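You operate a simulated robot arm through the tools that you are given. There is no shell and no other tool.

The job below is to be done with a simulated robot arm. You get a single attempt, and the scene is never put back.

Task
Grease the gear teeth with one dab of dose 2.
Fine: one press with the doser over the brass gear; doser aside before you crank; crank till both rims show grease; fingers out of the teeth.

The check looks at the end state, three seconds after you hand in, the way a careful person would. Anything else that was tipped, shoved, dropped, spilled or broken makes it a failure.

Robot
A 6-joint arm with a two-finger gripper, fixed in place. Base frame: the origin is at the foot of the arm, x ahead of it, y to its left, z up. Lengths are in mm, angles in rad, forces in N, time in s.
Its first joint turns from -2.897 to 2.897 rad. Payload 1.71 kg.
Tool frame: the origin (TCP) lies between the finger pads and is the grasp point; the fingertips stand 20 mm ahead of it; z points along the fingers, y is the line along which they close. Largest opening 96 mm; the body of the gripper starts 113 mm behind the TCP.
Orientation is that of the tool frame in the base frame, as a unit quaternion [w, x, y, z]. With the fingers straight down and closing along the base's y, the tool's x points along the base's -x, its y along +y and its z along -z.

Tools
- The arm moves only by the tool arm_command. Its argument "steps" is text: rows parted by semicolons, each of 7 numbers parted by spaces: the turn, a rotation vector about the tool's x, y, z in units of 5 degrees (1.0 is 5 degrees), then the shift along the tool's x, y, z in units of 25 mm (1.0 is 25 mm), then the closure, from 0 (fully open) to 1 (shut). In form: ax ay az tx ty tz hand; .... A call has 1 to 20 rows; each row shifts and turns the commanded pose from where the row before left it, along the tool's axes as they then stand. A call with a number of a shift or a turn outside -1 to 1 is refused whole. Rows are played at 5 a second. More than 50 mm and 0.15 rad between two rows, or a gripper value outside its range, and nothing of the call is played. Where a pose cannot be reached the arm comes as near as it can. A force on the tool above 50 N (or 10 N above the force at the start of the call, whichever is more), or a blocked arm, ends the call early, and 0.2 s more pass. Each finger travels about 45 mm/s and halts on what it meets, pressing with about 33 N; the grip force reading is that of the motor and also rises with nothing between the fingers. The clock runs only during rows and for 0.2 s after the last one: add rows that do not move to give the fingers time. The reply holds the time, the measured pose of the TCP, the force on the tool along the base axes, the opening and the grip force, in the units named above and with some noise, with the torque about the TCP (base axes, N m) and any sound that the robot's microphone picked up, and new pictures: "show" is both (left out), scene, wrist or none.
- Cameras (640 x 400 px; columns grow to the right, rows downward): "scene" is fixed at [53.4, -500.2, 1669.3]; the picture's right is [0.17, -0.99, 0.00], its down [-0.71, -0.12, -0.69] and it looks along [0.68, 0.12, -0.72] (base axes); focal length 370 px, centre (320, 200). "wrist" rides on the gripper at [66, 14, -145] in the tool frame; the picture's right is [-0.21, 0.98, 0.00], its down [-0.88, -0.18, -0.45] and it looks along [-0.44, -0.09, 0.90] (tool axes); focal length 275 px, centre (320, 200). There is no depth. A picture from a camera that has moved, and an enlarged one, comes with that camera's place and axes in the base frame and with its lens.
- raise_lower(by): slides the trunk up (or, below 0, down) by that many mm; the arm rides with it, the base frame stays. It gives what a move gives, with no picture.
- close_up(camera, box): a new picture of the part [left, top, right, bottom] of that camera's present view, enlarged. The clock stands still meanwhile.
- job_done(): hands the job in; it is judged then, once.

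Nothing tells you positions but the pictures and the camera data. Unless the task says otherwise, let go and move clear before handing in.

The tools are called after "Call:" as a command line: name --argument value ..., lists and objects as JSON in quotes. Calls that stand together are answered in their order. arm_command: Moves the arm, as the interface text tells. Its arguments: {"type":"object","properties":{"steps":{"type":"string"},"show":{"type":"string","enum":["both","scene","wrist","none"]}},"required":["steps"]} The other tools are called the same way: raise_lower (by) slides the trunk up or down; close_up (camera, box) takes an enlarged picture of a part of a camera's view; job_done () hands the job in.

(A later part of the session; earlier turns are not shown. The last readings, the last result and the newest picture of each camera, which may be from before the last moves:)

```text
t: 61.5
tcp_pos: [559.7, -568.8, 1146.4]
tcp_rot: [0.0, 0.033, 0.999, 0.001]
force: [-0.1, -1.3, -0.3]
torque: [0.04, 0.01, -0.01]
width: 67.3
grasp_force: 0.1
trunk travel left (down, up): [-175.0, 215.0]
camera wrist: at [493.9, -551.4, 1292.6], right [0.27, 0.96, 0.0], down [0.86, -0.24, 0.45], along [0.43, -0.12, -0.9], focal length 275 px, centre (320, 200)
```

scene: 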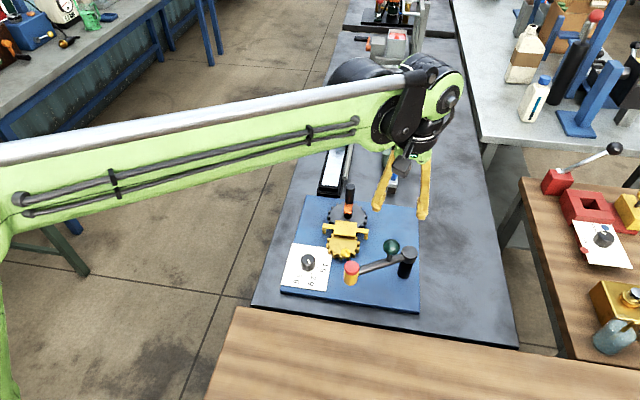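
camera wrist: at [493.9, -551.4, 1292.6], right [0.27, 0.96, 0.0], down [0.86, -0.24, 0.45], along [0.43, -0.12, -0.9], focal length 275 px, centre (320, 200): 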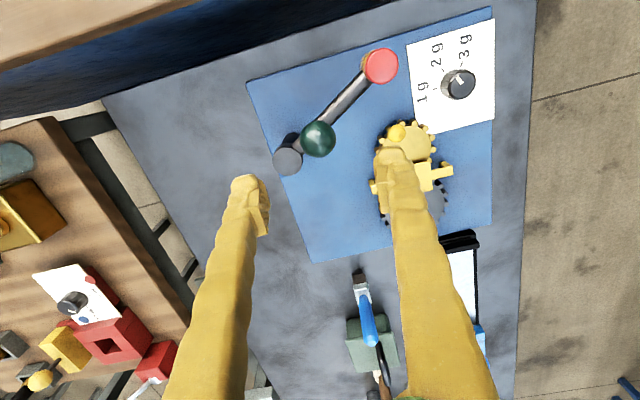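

Call:
arm_command --steps "0 0 -0.76 0 0 0 0.3;0 0 0 -0.87 0.55 0 0.3;0 0 0 -0.87 0.55 0 0.3;0 0 0 -0.87 0.55 0 0.3;0 0 0 -0.87 0.55 0 0.3;0 0 0 -0.87 0.55 0 0.3;0 0 0 -0.87 0.55 0 0.3;0 0 0 -0.87 0.55 0 0.3;0 0 0 -0.87 0.55 0 0.3;0 0 0 0 0 0 0.3;0 0 0 0 0 0 0.3" --show "both"

Call:
close_up --camera "wrist" --box '[230, 60, 410, 220]'

Call:
close_up --camera "scene" --box '[290, 170, 400, 280]'

```text
t: 63.9
tcp_pos: [734.2, -459.9, 1147.5]
tcp_rot: [0.0, 0.0, 1.0, 0.0]
force: [0.5, -0.3, 0.5]
torque: [0.01, -0.02, -0.01]
width: 67.2
grasp_force: 0.0
trunk travel left (down, up): [-175.0, 215.0]
camera wrist: at [667.4, -445.2, 1293.1], right [0.21, 0.98, 0.0], down [0.88, -0.18, 0.45], along [0.44, -0.09, -0.9], focal length 275 px, centre (320, 200)
```

scene: 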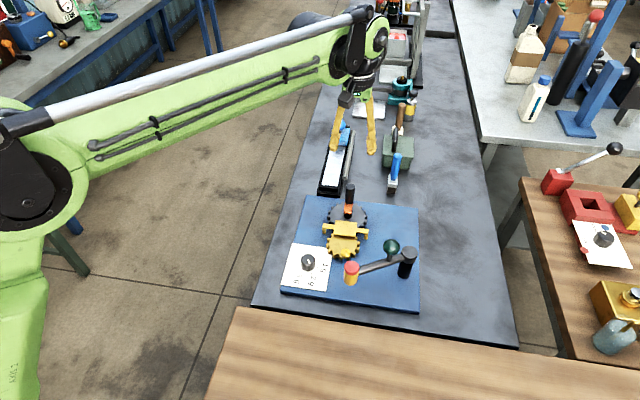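
wrist: 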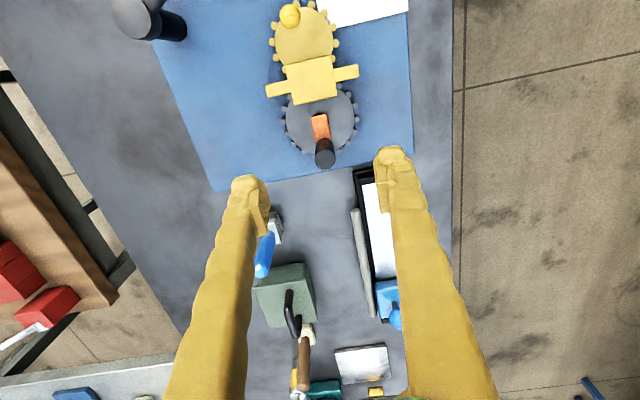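

```text
2.50 times, centred on (320, 140) of wrist
camera zoom: at [667.4, -445.2, 1293.1], right [0.21, 0.98, 0.0], down [0.88, -0.18, 0.45], along [0.44, -0.09, -0.9], focal length 688 px, centre (320, 350)
```

zoom: 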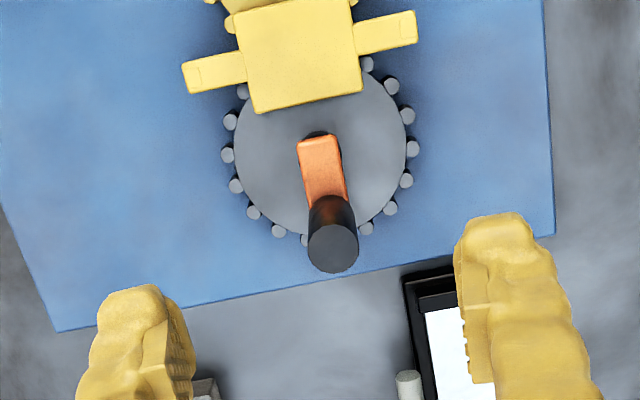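

```text
3.64 times, centred on (345, 225) of scene
camera zoom: at [53.4, -500.2, 1669.3], right [0.17, -0.99, 0.0], down [-0.71, -0.12, -0.69], along [0.68, 0.12, -0.72], focal length 1344 px, centre (229, 109)
```

zoom: 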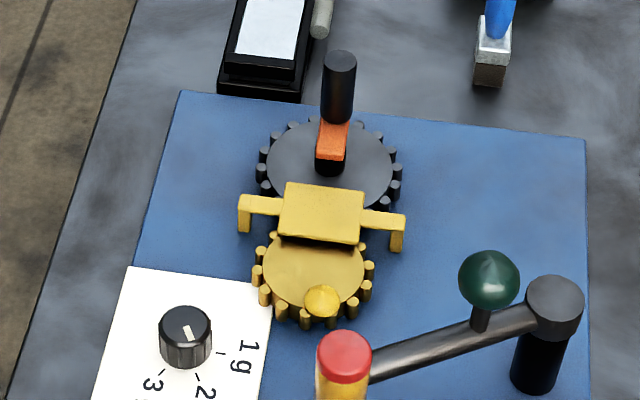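

I fit the dark gear centre at (739,-460.5) and the handle at (767.5,-460), with the handle spanning z 930 to 983, so the crank radius is about 28.5 mm. I'm moving down above the handle with the fingers open.

Call:
arm_command --steps "0 0 0 -0.222 0 0.9 0.3;0 0 0 -0.222 0 0.9 0.3;0 0 0 -0.222 0 0.9 0.3;0 0 0 -0.222 0 0.9 0.3;0 0 0 -0.222 0 0.9 0.3;0 0 0 -0.222 0 0.8 0.3;0 0 0 0 0 0 0.3;0 0 0 0 0 0 0.3" --show "both"

Call:
close_up --camera "wrist" --box '[200, 60, 440, 240]'

Call:
close_up --camera "scene" --box '[290, 150, 400, 260]'

```text
t: 65.7
tcp_pos: [766.1, -460.0, 1014.6]
tcp_rot: [0.0, 0.0, 1.0, 0.0]
force: [-0.1, -0.8, -0.2]
torque: [0.01, 0.0, 0.0]
width: 67.1
grasp_force: 0.0
trunk travel left (down, up): [-175.0, 215.0]
camera wrist: at [700.2, -445.5, 1160.1], right [0.21, 0.98, 0.0], down [0.88, -0.18, 0.45], along [0.44, -0.09, -0.9], focal length 275 px, centre (320, 200)
```

scene: 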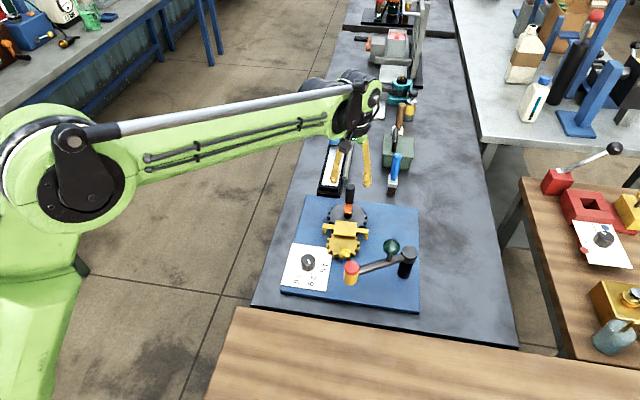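
wrist: 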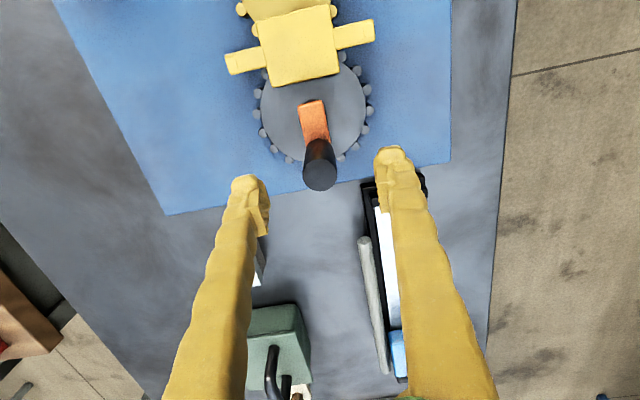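

```text
2.22 times, centred on (320, 150) of wrist
camera zoom: at [700.2, -445.5, 1160.1], right [0.21, 0.98, 0.0], down [0.88, -0.18, 0.45], along [0.44, -0.09, -0.9], focal length 612 px, centre (320, 311)
```

zoom: 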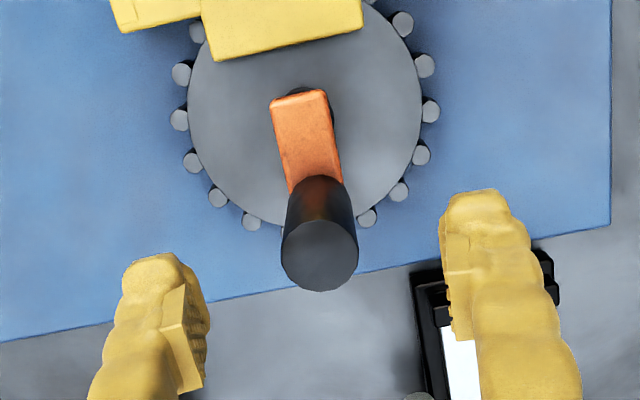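

```text
3.64 times, centred on (345, 205) of scene
camera zoom: at [53.4, -500.2, 1669.3], right [0.17, -0.99, 0.0], down [-0.71, -0.12, -0.69], along [0.68, 0.12, -0.72], focal length 1344 px, centre (229, 182)
```

zoom: 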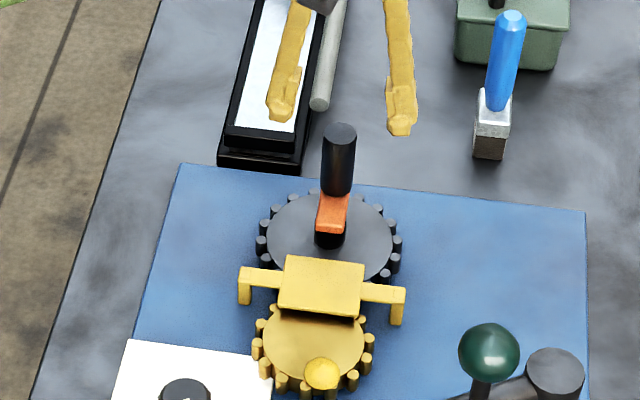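

The handle's at (768,-460), right between the fingers. I'm lowering so the tips stop at about z 942, well above the teeth and the orange arm, and then gripping.

Call:
arm_command --steps "0 0 0 -0.07 0 0.7 0.3;0 0 0 0 0 0.7 0.3;0 0 0 0 0 0.7 0.3;0 0 0 0 0 0 0.3;0 0 0 0 0 0 0.6;0 0 0 0 0 0 0.85;0 0 0 0 0 0 0.85;0 0 0 0 0 0 0.85" --show "both"

Call:
close_up --camera "wrist" --box '[200, 60, 440, 240]'

```text
t: 67.5
tcp_pos: [769.0, -460.4, 963.2]
tcp_rot: [0.0, -0.001, 1.0, 0.0]
force: [0.9, -0.8, -0.6]
torque: [-0.01, -0.06, 0.03]
width: 23.5
grasp_force: 34.0
trunk travel left (down, up): [-175.0, 215.0]
camera wrist: at [702.1, -445.6, 1107.9], right [0.21, 0.98, 0.0], down [0.88, -0.18, 0.45], along [0.44, -0.09, -0.9], focal length 275 px, centre (320, 200)
```

scene: 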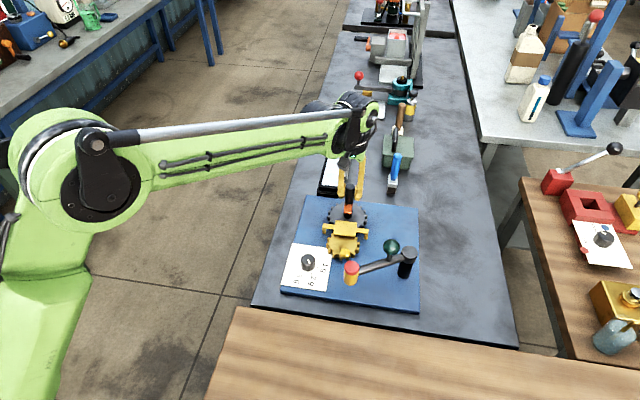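
wrist: 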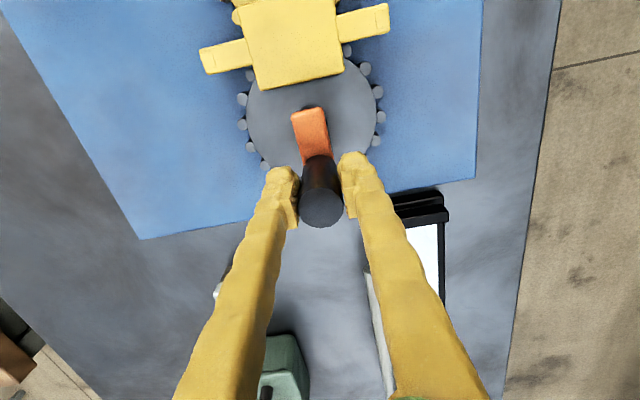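

```text
2.22 times, centred on (320, 150) of wrist
camera zoom: at [702.1, -445.6, 1107.9], right [0.21, 0.98, 0.0], down [0.88, -0.18, 0.45], along [0.44, -0.09, -0.9], focal length 612 px, centre (320, 311)
```

zoom: 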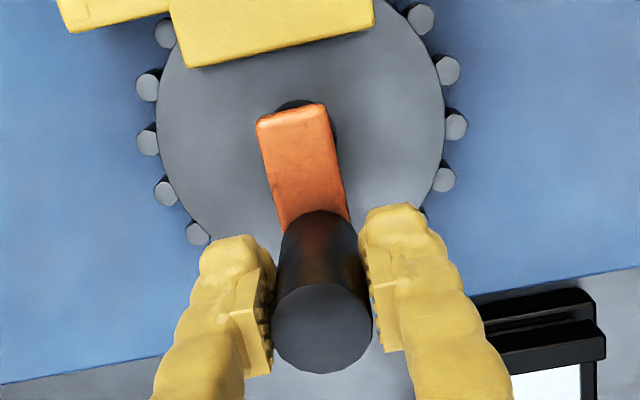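

I hold the handle (23.5 mm, no side force). I'll start cranking clockwise, turning the tool with the crank, 30° first, and watch the force.

Call:
arm_command --steps "0 0 1 0 -0.104 0 0.85;0 0 1 0 -0.104 0 0.85;0 0 1 0 -0.104 0 0.85;0 0 1 0 -0.104 0 0.85;0 0 0 0 0 0 0.85" --show "wrist"

```text
t: 68.7
tcp_pos: [766.9, -469.5, 961.7]
tcp_rot: [0.0, 0.173, 0.985, 0.0]
force: [-15.2, 3.7, -13.7]
torque: [0.09, 0.35, 0.04]
width: 23.6
grasp_force: 34.8
trunk travel left (down, up): [-175.0, 215.0]
camera wrist: at [709.4, -433.9, 1108.0], right [0.53, 0.85, 0.0], down [0.76, -0.47, 0.45], along [0.38, -0.23, -0.9], focal length 275 px, centre (320, 200)
```

wrist: 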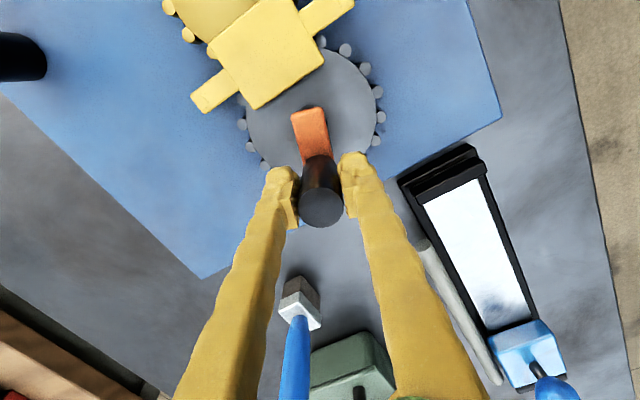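

The crank turns with the grip. A small inward correction for the side pull, then I continue.

Call:
arm_command --steps "0 0 1 0.04 -0.104 0.01 0.85;0 0 1 0.008 -0.104 0 0.85;0 0 1 0.008 -0.104 0 0.85;0 0 1 0.008 -0.104 0 0.85;0 0 0 0 0 0 0.85" --show "none"

```text
t: 69.9
tcp_pos: [762.5, -478.8, 961.1]
tcp_rot: [0.001, 0.342, 0.94, 0.001]
force: [19.3, -12.8, 18.2]
torque: [-0.25, -0.33, -0.02]
width: 23.2
grasp_force: 34.8
trunk travel left (down, up): [-175.0, 215.0]
```

Call:
arm_command --steps "0 0 0 -0.035 0 -0.01 0.85;0 0 1 0.002 -0.104 0 0.85;0 0 1 0.002 -0.104 0 0.85;0 0 0 0 0 0 0.85" --show "none"

```text
t: 70.9
tcp_pos: [757.8, -481.6, 961.5]
tcp_rot: [0.001, 0.423, 0.906, 0.001]
force: [4.3, 1.1, 4.3]
torque: [0.13, 0.02, -0.08]
width: 23.3
grasp_force: 34.7
trunk travel left (down, up): [-175.0, 215.0]
```

Call:
arm_command --steps "0 0 1 0.003 -0.104 0 0.85;0 0 1 0.003 -0.104 0 0.85;0 0 1 0.003 -0.104 0 0.85;0 0 1 0.003 -0.104 0 0.85;0 0 0 0 0 0 0.85" --show "wrist"

```text
t: 72.1
tcp_pos: [749.0, -486.2, 961.5]
tcp_rot: [0.001, 0.573, 0.819, 0.001]
force: [-3.8, 16.0, -12.0]
torque: [0.34, 0.14, -0.03]
width: 23.4
grasp_force: 35.4
trunk travel left (down, up): [-175.0, 215.0]
camera wrist: at [739.4, -420.2, 1107.7], right [0.99, 0.14, 0.0], down [0.13, -0.89, 0.44], along [0.06, -0.44, -0.9], focal length 275 px, centre (320, 200)
```

wrist: 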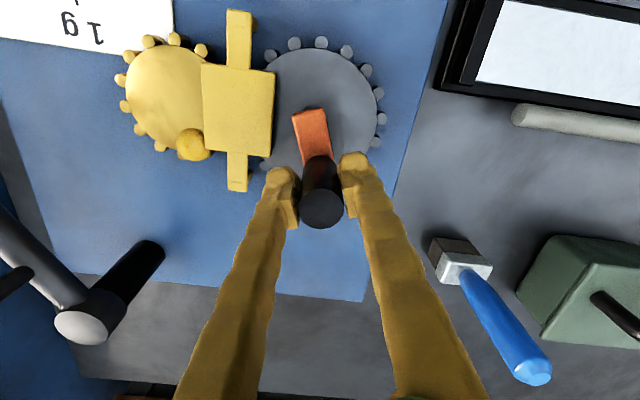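

The brass gear turns and carries the dab toward the mesh. I'm continuing with small radial trims.

Call:
arm_command --steps "0 0 1 0.025 -0.104 0 0.85;0 0 1 0.005 -0.104 0 0.85;0 0 1 0.005 -0.104 0 0.85;0 0 1 0.005 -0.104 0 0.85;0 0 0 0 0 0 0.85" --show "none"

```text
t: 73.3
tcp_pos: [740.1, -488.8, 961.4]
tcp_rot: [0.001, 0.707, 0.707, -0.001]
force: [6.1, 6.2, -2.9]
torque: [-0.07, -0.08, -0.19]
width: 23.3
grasp_force: 35.1
trunk travel left (down, up): [-175.0, 215.0]
```

Call:
arm_command --steps "0 0 1 0.01 -0.104 0 0.85;0 0 1 0.005 -0.104 0 0.85;0 0 1 0.005 -0.104 0 0.85;0 0 1 0.005 -0.104 0 0.85;0 0 0 0 0 0 0.85" --show "none"

```text
t: 74.5
tcp_pos: [728.4, -486.0, 961.7]
tcp_rot: [0.0, 0.819, 0.573, 0.001]
force: [11.8, -0.5, 3.0]
torque: [-0.03, -0.14, -0.3]
width: 23.5
grasp_force: 34.7
trunk travel left (down, up): [-175.0, 215.0]
```

Call:
arm_command --steps "0 0 1 0.006 -0.104 0 0.85;0 0 1 0.005 -0.104 0 0.85;0 0 1 0.005 -0.104 0 0.85;0 0 1 0.005 -0.104 0 0.85;0 0 0 0 0 0 0.85" --show "both"

Call:
close_up --camera "scene" --box '[290, 170, 400, 280]'

Call:
close_up --camera "wrist" --box '[130, 0, 400, 220]'

```text
t: 75.7
tcp_pos: [720.9, -481.5, 962.5]
tcp_rot: [0.0, 0.906, 0.422, 0.001]
force: [13.5, 2.7, 0.8]
torque: [0.13, -0.27, -0.21]
width: 23.7
grasp_force: 34.7
trunk travel left (down, up): [-175.0, 215.0]
camera wrist: at [772.4, -439.9, 1107.7], right [0.62, -0.79, 0.0], down [-0.71, -0.55, 0.44], along [-0.35, -0.27, -0.9], focal length 275 px, centre (320, 200)
```

scene: 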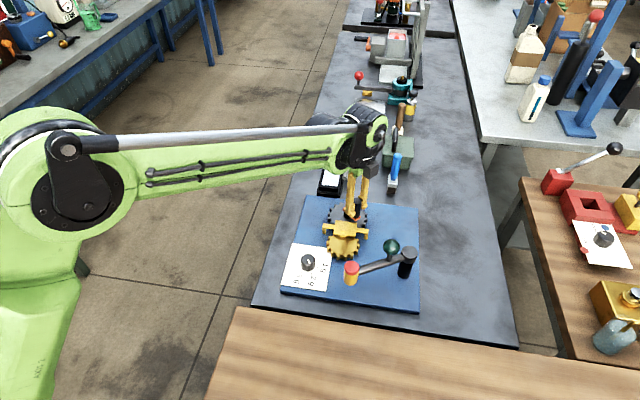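
wrist: 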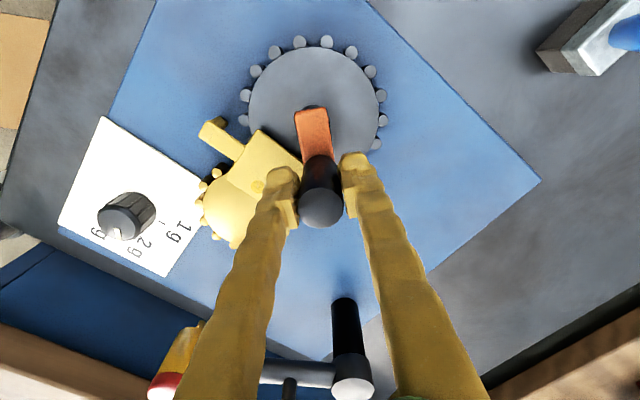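

```text
3.64 times, centred on (345, 225) of scene
camera zoom: at [53.4, -500.2, 1669.3], right [0.17, -0.99, 0.0], down [-0.71, -0.12, -0.69], along [0.68, 0.12, -0.72], focal length 1344 px, centre (229, 109)
```

zoom: 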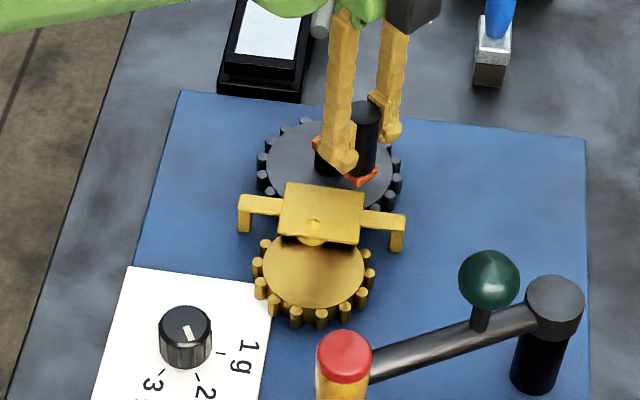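

```text
1.82 times, centred on (265, 110) of wrist
camera zoom: at [772.4, -439.9, 1107.7], right [0.62, -0.79, 0.0], down [-0.71, -0.55, 0.44], along [-0.35, -0.27, -0.9], focal length 500 px, centre (420, 364)
```

zoom: 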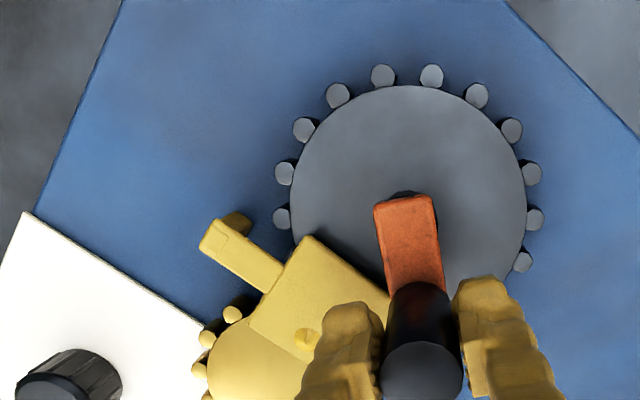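

The dab has reached the mesh under the guard. I'll open, lift 20 mm, turn the gripper back 180° around the handle and regrip for the next half turn.

Call:
arm_command --steps "0 0 0 0 0.03 0 0.5;0 0 0 0 0 0 0.3;0 0 0 0 0 -0.8 0.3;0 0 -1 0 0 0 0.3;0 0 -1 0 0 0 0.3;0 0 -1 0 0 0 0.3;0 0 -1 0 0 0 0.3;0 0 -1 0 0 0 0.3;0 0 -1 0 0 0 0.3;0 0 -1 0 0 0 0.3;0 0 -1 0 0 0 0.3;0 0 -1 0 0 0 0.3;0 0 -1 0 0 0 0.3;0 0 -1 0 0 0 0.3;0 0 -1 0 0 0 0.3;0 0 -1 0 0 0 0.3;0 0 -1 0 0 0 0.3;0 0 -1 0 0 0 0.3;0 0 -1 0 0 0 0.3" --show "none"

Call:
arm_command --steps "0 0 -1 0 0 0 0.3;0 0 -1 0 0 0 0.3;0 0 -1 0 0 0 0.3;0 0 -1 0 0 0 0.3;0 0 -1 0 0 0 0.3;0 0 -1 0 0 0 0.3;0 0 -1 0 0 0 0.3;0 0 -1 0 0 0 0.3;0 0 -1 0 0 0 0.3;0 0 -1 0 0 0 0.3;0 0 -1 0 0 0 0.3;0 0 -1 0 0 0 0.3;0 0 -1 0 0 0 0.3;0 0 -1 0 0 0 0.3;0 0 -1 0 0 0 0.3;0 0 -1 0 0 0 0.3;0 0 -1 0 0 0 0.3;0 0 -1 0 0 0 0.3;0 0 0 0 0 0 0.3" --show "both"

Call:
close_up --camera "wrist" --box '[200, 60, 440, 240]'

```text
t: 79.7
tcp_pos: [721.4, -482.3, 981.7]
tcp_rot: [0.001, 0.422, 0.907, 0.001]
force: [0.2, -0.1, -1.5]
torque: [0.01, 0.02, -0.03]
width: 67.4
grasp_force: 0.0
trunk travel left (down, up): [-175.0, 215.0]
```

```text
t: 83.7
tcp_pos: [721.0, -481.6, 981.3]
tcp_rot: [0.001, -0.342, 0.94, 0.001]
force: [0.3, -0.4, 0.7]
torque: [-0.01, 0.0, 0.03]
width: 67.3
grasp_force: 0.1
trunk travel left (down, up): [-175.0, 215.0]
camera wrist: at [660.4, -513.6, 1127.7], right [-0.47, 0.88, 0.0], down [0.79, 0.42, 0.45], along [0.39, 0.21, -0.89], focal length 275 px, centre (320, 200)
```

scene: 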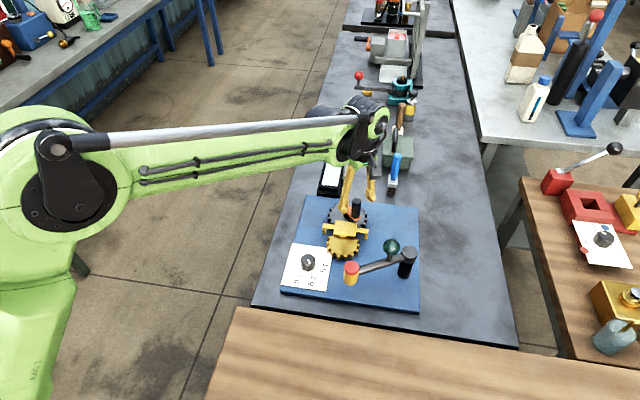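
wrist: 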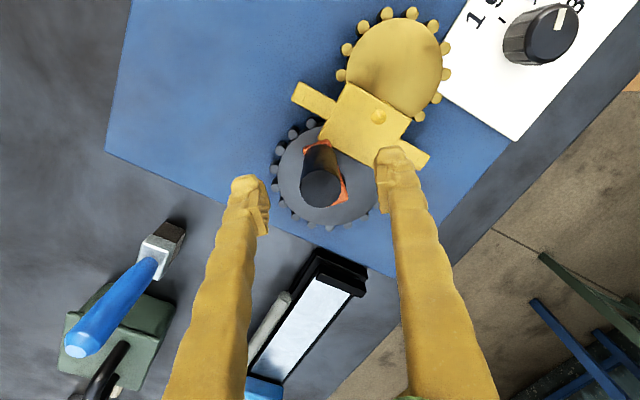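

```text
2.22 times, centred on (320, 150) of wrist
camera zoom: at [660.4, -513.6, 1127.7], right [-0.47, 0.88, 0.0], down [0.79, 0.42, 0.45], along [0.39, 0.21, -0.89], focal length 612 px, centre (320, 311)
```

zoom: 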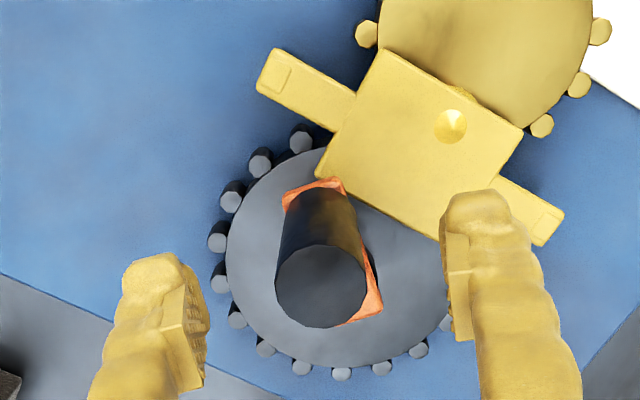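

The handle is still centred between the fingers. I'm lowering, regripping and checking the force.

Call:
arm_command --steps "0 0 0 0.03 0.03 0.4 0.3;0 0 0 0 0 0.4 0.3;0 0 0 0 0 0 0.3;0 0 0 0 0 0 0.6;0 0 0 0 0 0 0.85;0 0 0 0 0 0 0.85;0 0 0 0 0 0 0.85" --show "none"

```text
t: 85.3
tcp_pos: [719.0, -483.1, 961.1]
tcp_rot: [0.001, -0.342, 0.94, 0.001]
force: [-0.7, -0.1, -0.6]
torque: [-0.03, 0.03, 0.01]
width: 23.5
grasp_force: 33.7
trunk travel left (down, up): [-175.0, 215.0]
```

Call:
arm_command --steps "0 0 1 0.012 0.104 0 0.85;0 0 1 0.012 0.104 0 0.85;0 0 1 0.012 0.104 0 0.85;0 0 1 0.012 0.104 0 0.85;0 0 0 0 0 0 0.85" --show "none"

```text
t: 86.5
tcp_pos: [713.2, -473.6, 962.3]
tcp_rot: [0.001, -0.174, 0.985, 0.0]
force: [-0.9, -0.3, -2.2]
torque: [-0.02, 0.08, 0.02]
width: 23.8
grasp_force: 35.2
trunk travel left (down, up): [-175.0, 215.0]
```

Call:
arm_command --steps "0 0 1 0.012 0.104 0 0.85;0 0 1 0.012 0.104 0 0.85;0 0 1 0.012 0.104 0 0.85;0 0 1 0.012 0.104 0 0.85;0 0 1 0.012 0.104 0 0.85;0 0 1 0.012 0.104 0 0.85;0 0 0 0 0 0 0.85" --show "none"

```text
t: 88.1
tcp_pos: [709.1, -457.7, 962.1]
tcp_rot: [0.001, 0.087, 0.996, 0.001]
force: [10.7, 2.4, -1.2]
torque: [0.01, -0.22, 0.11]
width: 23.6
grasp_force: 34.9
trunk travel left (down, up): [-175.0, 215.0]
```

Call:
arm_command --steps "0 0 1 -0.008 0.104 0 0.85;0 0 1 0.01 0.104 0 0.85;0 0 1 0.01 0.104 0 0.85;0 0 1 0.01 0.104 0 0.85;0 0 1 0.01 0.104 0 0.85;0 0 1 0.01 0.104 0 0.85;0 0 0 0 0 0 0.85" --show "scene"

Call:
close_up --camera "scene" --box '[290, 170, 400, 280]'

```text
t: 89.7
tcp_pos: [714.3, -443.6, 962.3]
tcp_rot: [0.001, 0.342, 0.94, 0.001]
force: [-7.7, 7.9, -11.4]
torque: [0.12, 0.17, 0.03]
width: 23.6
grasp_force: 35.4
trunk travel left (down, up): [-175.0, 215.0]
```

scene: 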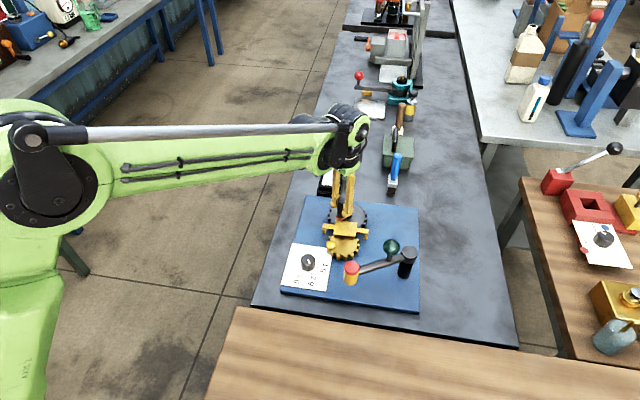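

```text
3.64 times, centred on (345, 225) of scene
camera zoom: at [53.4, -500.2, 1669.3], right [0.17, -0.99, 0.0], down [-0.71, -0.12, -0.69], along [0.68, 0.12, -0.72], focal length 1344 px, centre (229, 109)
```

zoom: 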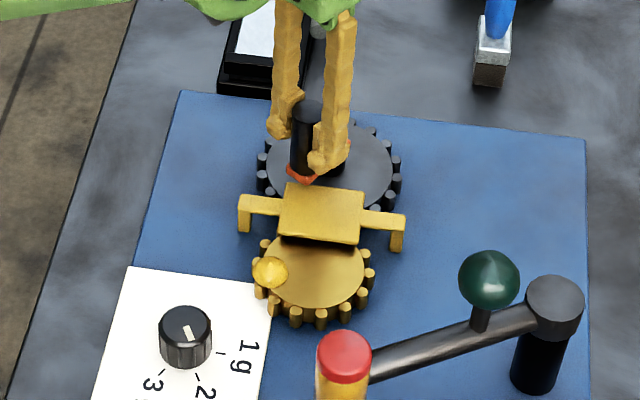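

The dab has passed through the mesh and is coming around the far side of the brass gear. I keep cranking.

Call:
arm_command --steps "0 0 1 0.028 0.104 0 0.85;0 0 1 0.012 0.104 0 0.85;0 0 1 0.012 0.104 0 0.85;0 0 1 0.012 0.104 0 0.85;0 0 1 0.012 0.104 0 0.85;0 0 1 0.012 0.104 0 0.85;0 0 0 0 0 0 0.85" --show "none"

```text
t: 91.3
tcp_pos: [725.0, -434.3, 961.9]
tcp_rot: [0.0, 0.573, 0.819, 0.0]
force: [8.3, -3.2, -0.8]
torque: [-0.15, -0.17, 0.15]
width: 23.7
grasp_force: 35.0
trunk travel left (down, up): [-175.0, 215.0]
```

Call:
arm_command --steps "0 0 1 0.008 0.104 0 0.85;0 0 1 0.012 0.104 0 0.85;0 0 1 0.012 0.104 0 0.85;0 0 1 0.012 0.104 0 0.85;0 0 1 0.012 0.104 0 0.85;0 0 1 0.012 0.104 0 0.85;0 0 0 0 0 0 0.85" --show "none"

Call:
arm_command --steps "0 0 1 0.012 0.104 0 0.85;0 0 1 0.012 0.104 0 0.85;0 0 1 0.012 0.104 0 0.85;0 0 1 0.012 0.104 0 0.85;0 0 0 0 0 0 0.85" --show "both"

Call:
close_up --camera "scene" --box '[290, 170, 400, 280]'

Call:
close_up --camera "wrist" --box '[130, 0, 440, 230]'

```text
t: 92.9
tcp_pos: [740.4, -429.5, 962.2]
tcp_rot: [0.0, 0.766, 0.643, 0.001]
force: [6.5, -7.6, 0.3]
torque: [-0.14, -0.09, 0.18]
width: 23.7
grasp_force: 35.0
trunk travel left (down, up): [-175.0, 215.0]
```

```text
t: 94.1
tcp_pos: [751.3, -432.3, 961.2]
tcp_rot: [0.0, 0.867, 0.499, 0.001]
force: [0.5, -3.5, -2.0]
torque: [-0.08, 0.0, 0.07]
width: 23.7
grasp_force: 34.5
trunk travel left (down, up): [-175.0, 215.0]
camera wrist: at [794.5, -381.7, 1107.8], right [0.74, -0.67, 0.0], down [-0.6, -0.67, 0.44], along [-0.3, -0.33, -0.9], focal length 275 px, centre (320, 200)
```

scene: 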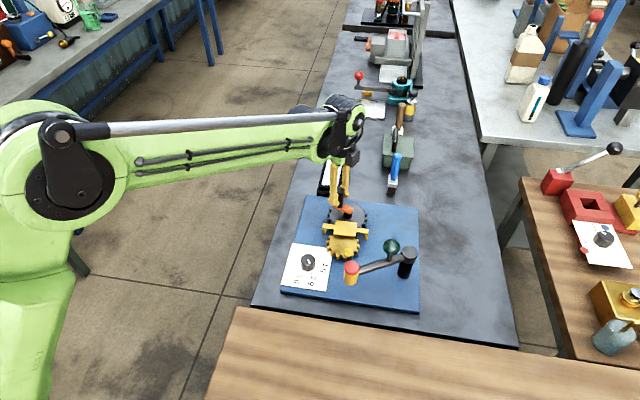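
wrist: 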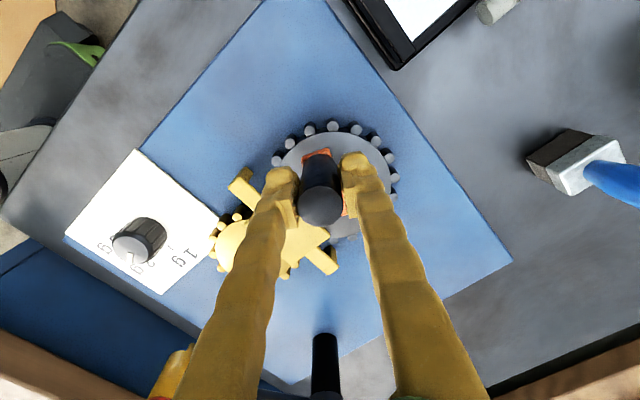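

```text
3.64 times, centred on (345, 225) of scene
camera zoom: at [53.4, -500.2, 1669.3], right [0.17, -0.99, 0.0], down [-0.71, -0.12, -0.69], along [0.68, 0.12, -0.72], focal length 1344 px, centre (229, 109)
```

zoom: 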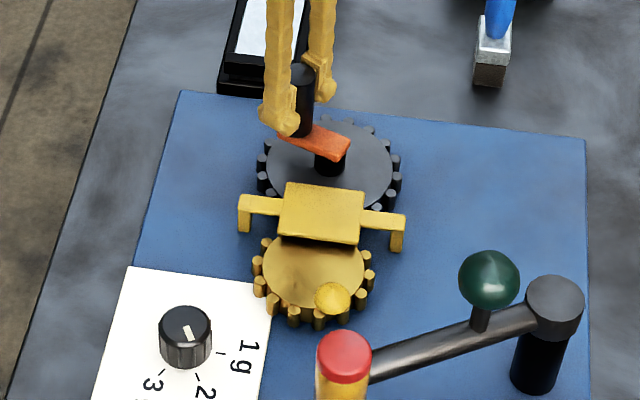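

```text
1.74 times, centred on (285, 115) of wrist
camera zoom: at [794.5, -381.7, 1107.8], right [0.74, -0.67, 0.0], down [-0.6, -0.67, 0.44], along [-0.3, -0.33, -0.9], focal length 479 px, centre (381, 348)
```

zoom: 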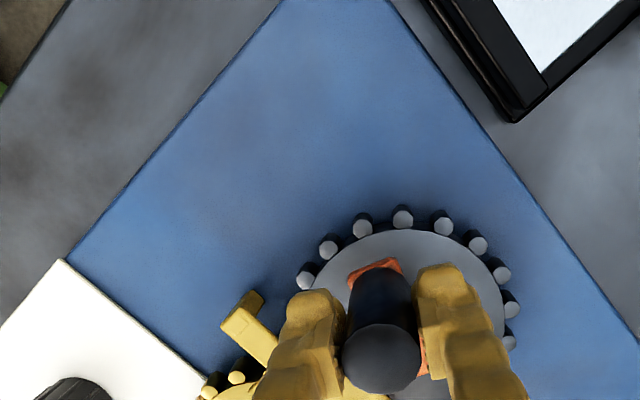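

The crank has gone about 290° and the dab has gone fully round, but the rims show no smear yet. I'll test whether the handle can turn inside the grip without rotating the tool.

Call:
arm_command --steps "0 0 0 0.007 0.104 0 0.85;0 0 0 -0.002 0.105 0 0.85;0 0 0 -0.011 0.104 0 0.85;0 0 0 -0.02 0.103 0 0.85;0 0 0 0 0 0 0.85" --show "none"

```text
t: 95.3
tcp_pos: [758.2, -437.7, 960.6]
tcp_rot: [0.0, 0.866, 0.5, 0.001]
force: [-4.2, 10.1, 0.2]
torque: [0.25, -0.01, -0.25]
width: 23.9
grasp_force: 35.1
trunk travel left (down, up): [-175.0, 215.0]
```

The force stays low with a fixed orientation, so the handle can turn in the grip. I'm continuing the circle without turning the tool, in arcs.

Call:
arm_command --steps "0 0 0 -0.067 0.198 0 0.85;0 0 0 -0.1 0.184 0 0.85;0 0 0 -0.131 0.164 0 0.85;0 0 0 -0.157 0.138 0 0.85;0 0 0 -0.179 0.109 0 0.85;0 0 0 0 0 0 0.85" --show "none"

```text
t: 96.7
tcp_pos: [767.7, -460.8, 961.8]
tcp_rot: [0.0, 0.866, 0.5, 0.001]
force: [-8.2, 13.5, 1.2]
torque: [0.33, 0.0, -0.33]
width: 23.5
grasp_force: 35.1
trunk travel left (down, up): [-175.0, 215.0]
```

Call:
arm_command --steps "0 0 0 -0.2 0.066 0 0.85;0 0 0 -0.205 0.041 0 0.85;0 0 0 -0.209 0.005 0 0.85;0 0 0 -0.207 -0.031 0 0.85;0 0 0 -0.198 -0.067 0 0.85;0 0 0 0 0 0 0.85" --show "none"

Call:
arm_command --steps "0 0 0 -0.184 -0.1 0 0.85;0 0 0 -0.164 -0.131 0 0.85;0 0 0 -0.138 -0.157 0 0.85;0 0 0 -0.109 -0.179 0 0.85;0 0 0 0 0 0 0.85" --show "both"

Call:
close_up --camera "scene" --box '[290, 170, 400, 280]'

```text
t: 98.1
tcp_pos: [756.5, -485.3, 961.9]
tcp_rot: [0.001, 0.866, 0.5, 0.001]
force: [19.2, -17.2, 6.4]
torque: [-0.14, 0.25, -0.26]
width: 28.5
grasp_force: 10.1
trunk travel left (down, up): [-175.0, 215.0]
```

```text
t: 98.8
tcp_pos: [725.9, -491.8, 974.1]
tcp_rot: [0.004, 0.867, 0.498, 0.008]
force: [-1.5, 0.6, 0.2]
torque: [-0.03, -0.19, 0.0]
width: 18.1
grasp_force: 0.1
trunk travel left (down, up): [-175.0, 215.0]
stopped in row 3: the force on the tool passed its limit at 52 N (the readings are from after the stop); the commanded pose is now the measured one
camera wrist: at [767.1, -441.9, 1121.0], right [0.74, -0.67, 0.01], down [-0.61, -0.67, 0.43], along [-0.28, -0.33, -0.9], focal length 275 px, centre (320, 200)
```

scene: 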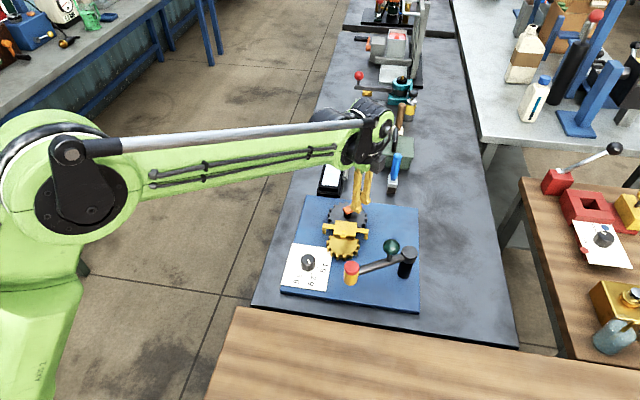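
wrist: 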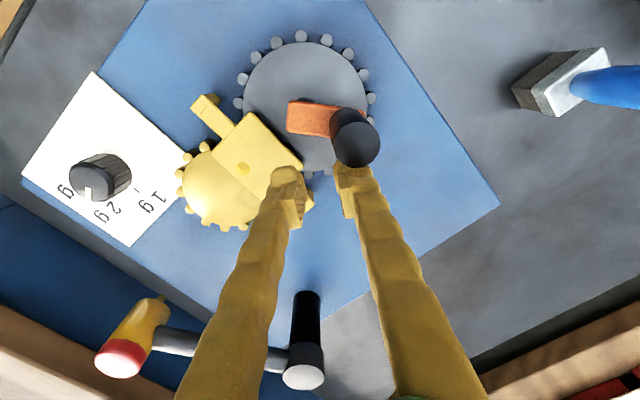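

```text
3.64 times, centred on (345, 225) of scene
camera zoom: at [53.4, -500.2, 1669.3], right [0.17, -0.99, 0.0], down [-0.71, -0.12, -0.69], along [0.68, 0.12, -0.72], focal length 1344 px, centre (229, 109)
```

zoom: 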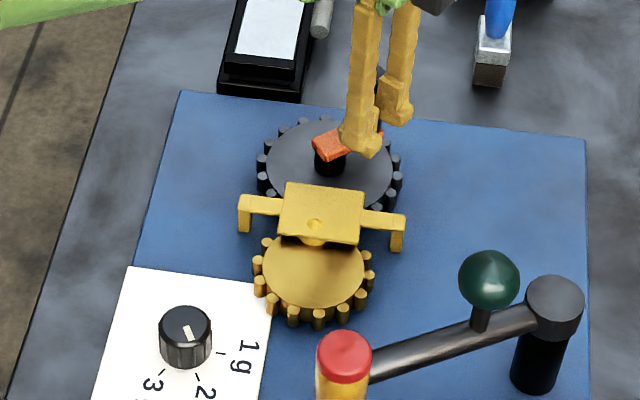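

The handle slid out sideways because friction along the pads is low, so the tool must turn with the crank so the fingers push it. Nothing is damaged. I'm rising clear, correcting the tilt and unwinding the gripper.

Call:
arm_command --steps "0 0 0 0 0 -0.8 0.8;0 0 0 0 0 -0.9 0.8;0.09 -0.052 0 0 0 -0.9 0.6;0.09 -0.052 0 0 0 -0.4 0.3;0 0 0 0 0 0 0.3;0 0 0 0 0 0 0.3" --show "wrist"

Call:
close_up --camera "wrist" --box '[130, 20, 440, 230]'

Call:
close_up --camera "scene" --box '[290, 170, 400, 280]'

```text
t: 100.2
tcp_pos: [727.9, -489.6, 1048.1]
tcp_rot: [0.001, 0.867, 0.499, 0.0]
force: [-0.1, 0.6, -0.5]
torque: [-0.02, 0.02, 0.04]
width: 67.2
grasp_force: 0.1
trunk travel left (down, up): [-175.0, 215.0]
camera wrist: at [773.0, -439.2, 1193.7], right [0.74, -0.67, 0.0], down [-0.6, -0.67, 0.45], along [-0.3, -0.33, -0.89], focal length 275 px, centre (320, 200)
```

wrist: 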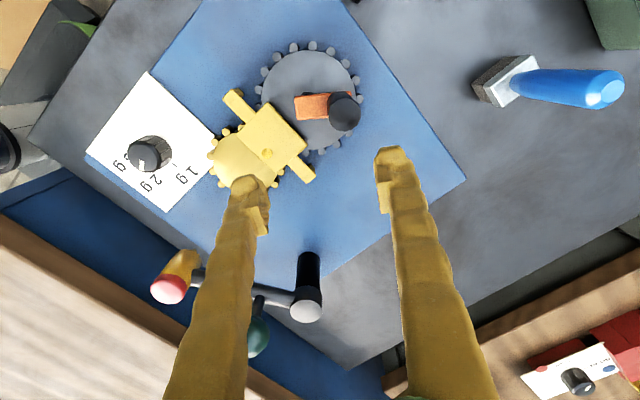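

```text
1.90 times, centred on (285, 125) of wrist
camera zoom: at [773.0, -439.2, 1193.7], right [0.74, -0.67, 0.0], down [-0.6, -0.67, 0.45], along [-0.3, -0.33, -0.89], focal length 524 px, centre (387, 343)
```

zoom: 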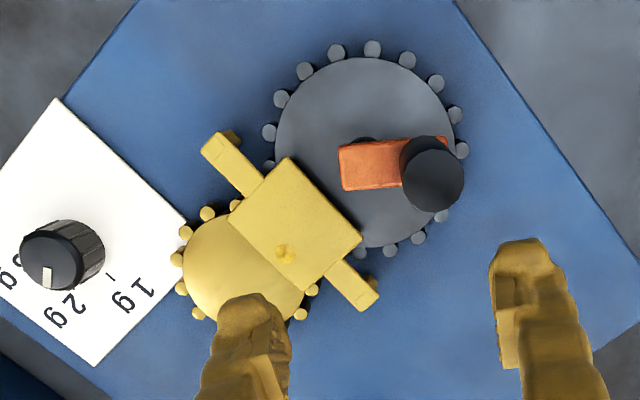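

```text
3.64 times, centred on (345, 225) of scene
camera zoom: at [53.4, -500.2, 1669.3], right [0.17, -0.99, 0.0], down [-0.71, -0.12, -0.69], along [0.68, 0.12, -0.72], focal length 1344 px, centre (229, 109)
```

zoom: 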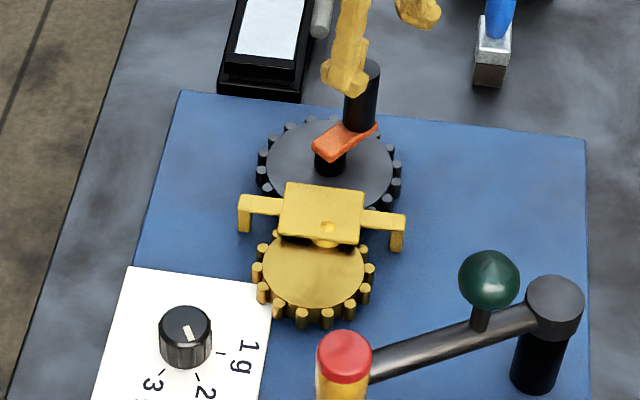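

The handle is now at about (763,-477), so the crank has turned about 394° in total. I'm moving above it with the fingers aligned to the crank's direction of travel.

Call:
arm_command --steps "0 0 -1 0 0 0 0.3;0 0 -1 0 0 0 0.3;0 0 -1 0 0 0 0.3;0 0 -1 0 0 0 0.3;0 0 -1 0 0 0 0.3;0 0 -1 0 0 0 0.3;0 0 -1 0 0 0 0.3;0 0 -1 0 0 0 0.3;0 0 -1 0 0 0 0.3;0 0 -1 0 0 0 0.3;0 0 -1 0 0 0 0.3;0 0 -1 0 0 0 0.3;0 0 -1 0 0 0 0.3;0 0 -1 0 0 0 0.3;0 0 -1 0 0 0 0.3;0 0 -1 0 0 0 0.3;0 0 -1 0 0 0 0.3;0 0 0 -0.43 0.62 0 0.3;0 0 0 -0.43 0.62 0 0.3;0 0 0 0 0 0 0.3" --show "wrist"

Call:
close_up --camera "wrist" --box '[200, 60, 440, 240]'

```text
t: 104.4
tcp_pos: [764.5, -475.8, 1046.8]
tcp_rot: [0.0, 0.302, 0.953, 0.0]
force: [-1.0, 0.6, -0.3]
torque: [-0.01, 0.07, 0.01]
width: 67.0
grasp_force: 0.0
trunk travel left (down, up): [-175.0, 215.0]
camera wrist: at [718.6, -427.2, 1193.2], right [0.73, 0.68, 0.0], down [0.61, -0.65, 0.45], along [0.3, -0.33, -0.9], focal length 275 px, centre (320, 200)
```

wrist: 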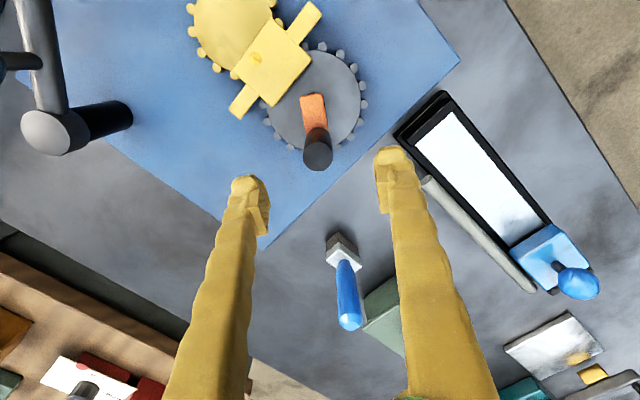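

```text
2.22 times, centred on (320, 150) of wrist
camera zoom: at [718.6, -427.2, 1193.2], right [0.73, 0.68, 0.0], down [0.61, -0.65, 0.45], along [0.3, -0.33, -0.9], focal length 612 px, centre (320, 311)
```

zoom: 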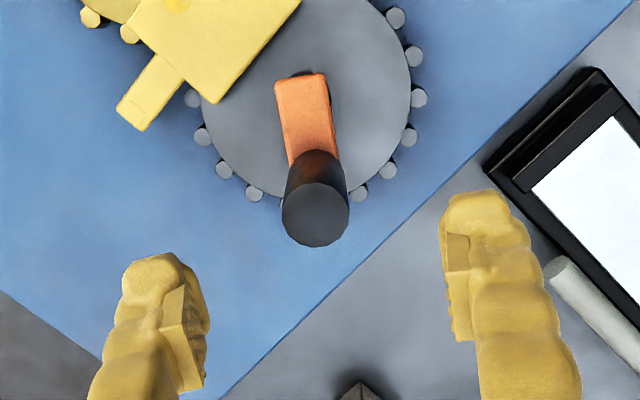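

Call:
arm_command --steps "0 0 0 0.027 -0.073 0.9 0.3;0 0 0 0 0 0.9 0.3;0 0 0 0 0 0.9 0.3;0 0 0 0 0 0.7 0.3;0 0 0 0 0 0 0.3;0 0 0 0 0 0 0.6;0 0 0 0 0 0 0.85;0 0 0 0 0 0 0.85;0 0 0 0 0 0 0.85" --show "wrist"

```text
t: 106.4
tcp_pos: [762.9, -477.5, 963.3]
tcp_rot: [-0.001, 0.301, 0.953, -0.001]
force: [1.4, 0.9, -1.0]
torque: [-0.02, -0.04, -0.01]
width: 23.3
grasp_force: 33.4
trunk travel left (down, up): [-175.0, 215.0]
camera wrist: at [716.2, -428.4, 1108.1], right [0.73, 0.68, 0.0], down [0.61, -0.65, 0.45], along [0.3, -0.33, -0.9], focal length 275 px, centre (320, 200)
```

wrist: 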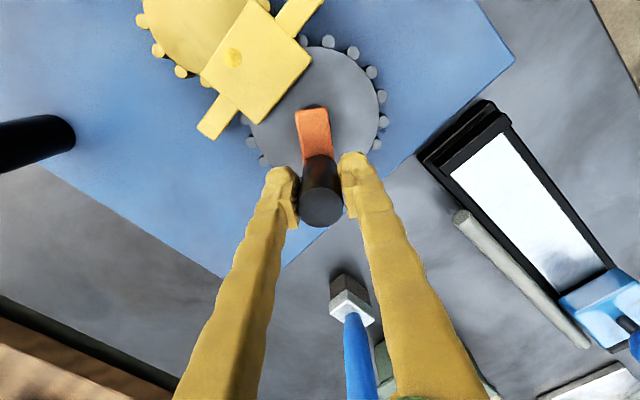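

Regripped with no side force. I'm cranking on, turning the tool with the crank.

Call:
arm_command --steps "0 0 1 0.0046 -0.104 0 0.85;0 0 1 0.0046 -0.104 0 0.85;0 0 1 0.0046 -0.104 0 0.85;0 0 1 0.0046 -0.104 0 0.85;0 0 1 0.0046 -0.104 0 0.85;0 0 1 0.0046 -0.104 0 0.85;0 0 0 0 0 0 0.85" --show "none"

```text
t: 108.0
tcp_pos: [749.4, -488.1, 961.6]
tcp_rot: [0.0, 0.538, 0.843, -0.001]
force: [-6.9, 12.3, -12.9]
torque: [0.25, 0.13, 0.06]
width: 23.4
grasp_force: 35.0
trunk travel left (down, up): [-175.0, 215.0]
```

Call:
arm_command --steps "0 0 1 0.022 -0.104 0 0.85;0 0 1 0.006 -0.104 0 0.85;0 0 1 0.006 -0.104 0 0.85;0 0 1 0.006 -0.104 0 0.85;0 0 1 0.006 -0.104 0 0.85;0 0 1 0.006 -0.104 0 0.85;0 0 0 0 0 0 0.85" --show "none"

Call:
arm_command --steps "0 0 1 0.008 -0.104 0 0.85;0 0 1 0.006 -0.104 0 0.85;0 0 1 0.006 -0.104 0 0.85;0 0 1 0.006 -0.104 0 0.85;0 0 1 0.006 -0.104 0 0.85;0 0 1 0.006 -0.104 0 0.85;0 0 0 0 0 0 0.85" --show "both"

Call:
close_up --camera "scene" --box '[290, 170, 400, 280]'

```text
t: 109.6
tcp_pos: [736.9, -489.4, 963.2]
tcp_rot: [0.0, 0.738, 0.675, -0.001]
force: [4.8, 12.0, -10.8]
torque: [0.27, -0.1, -0.14]
width: 23.8
grasp_force: 35.4
trunk travel left (down, up): [-175.0, 215.0]
```

```text
t: 111.2
tcp_pos: [722.6, -484.0, 961.7]
tcp_rot: [-0.001, 0.888, 0.461, 0.0]
force: [18.6, 18.6, -3.8]
torque: [0.37, -0.33, -0.1]
width: 23.7
grasp_force: 34.9
trunk travel left (down, up): [-175.0, 215.0]
camera wrist: at [770.7, -437.3, 1108.3], right [0.68, -0.73, 0.0], down [-0.65, -0.61, 0.45], along [-0.33, -0.31, -0.89], focal length 275 px, centre (320, 200)
```

scene: 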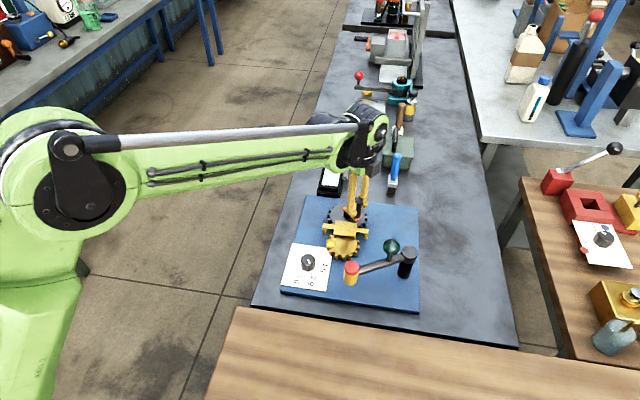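
wrist: 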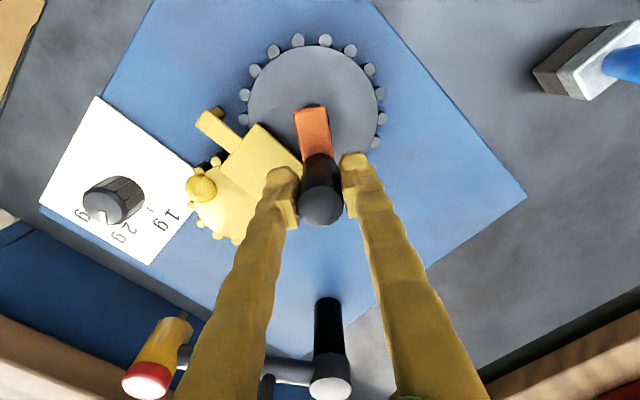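

```text
3.64 times, centred on (345, 225) of scene
camera zoom: at [53.4, -500.2, 1669.3], right [0.17, -0.99, 0.0], down [-0.71, -0.12, -0.69], along [0.68, 0.12, -0.72], focal length 1344 px, centre (229, 109)
```

zoom: 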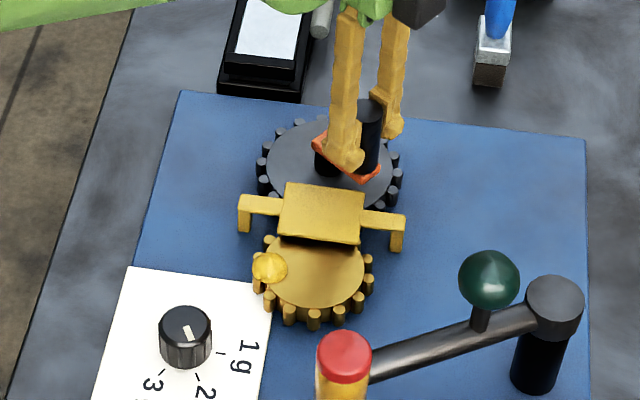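

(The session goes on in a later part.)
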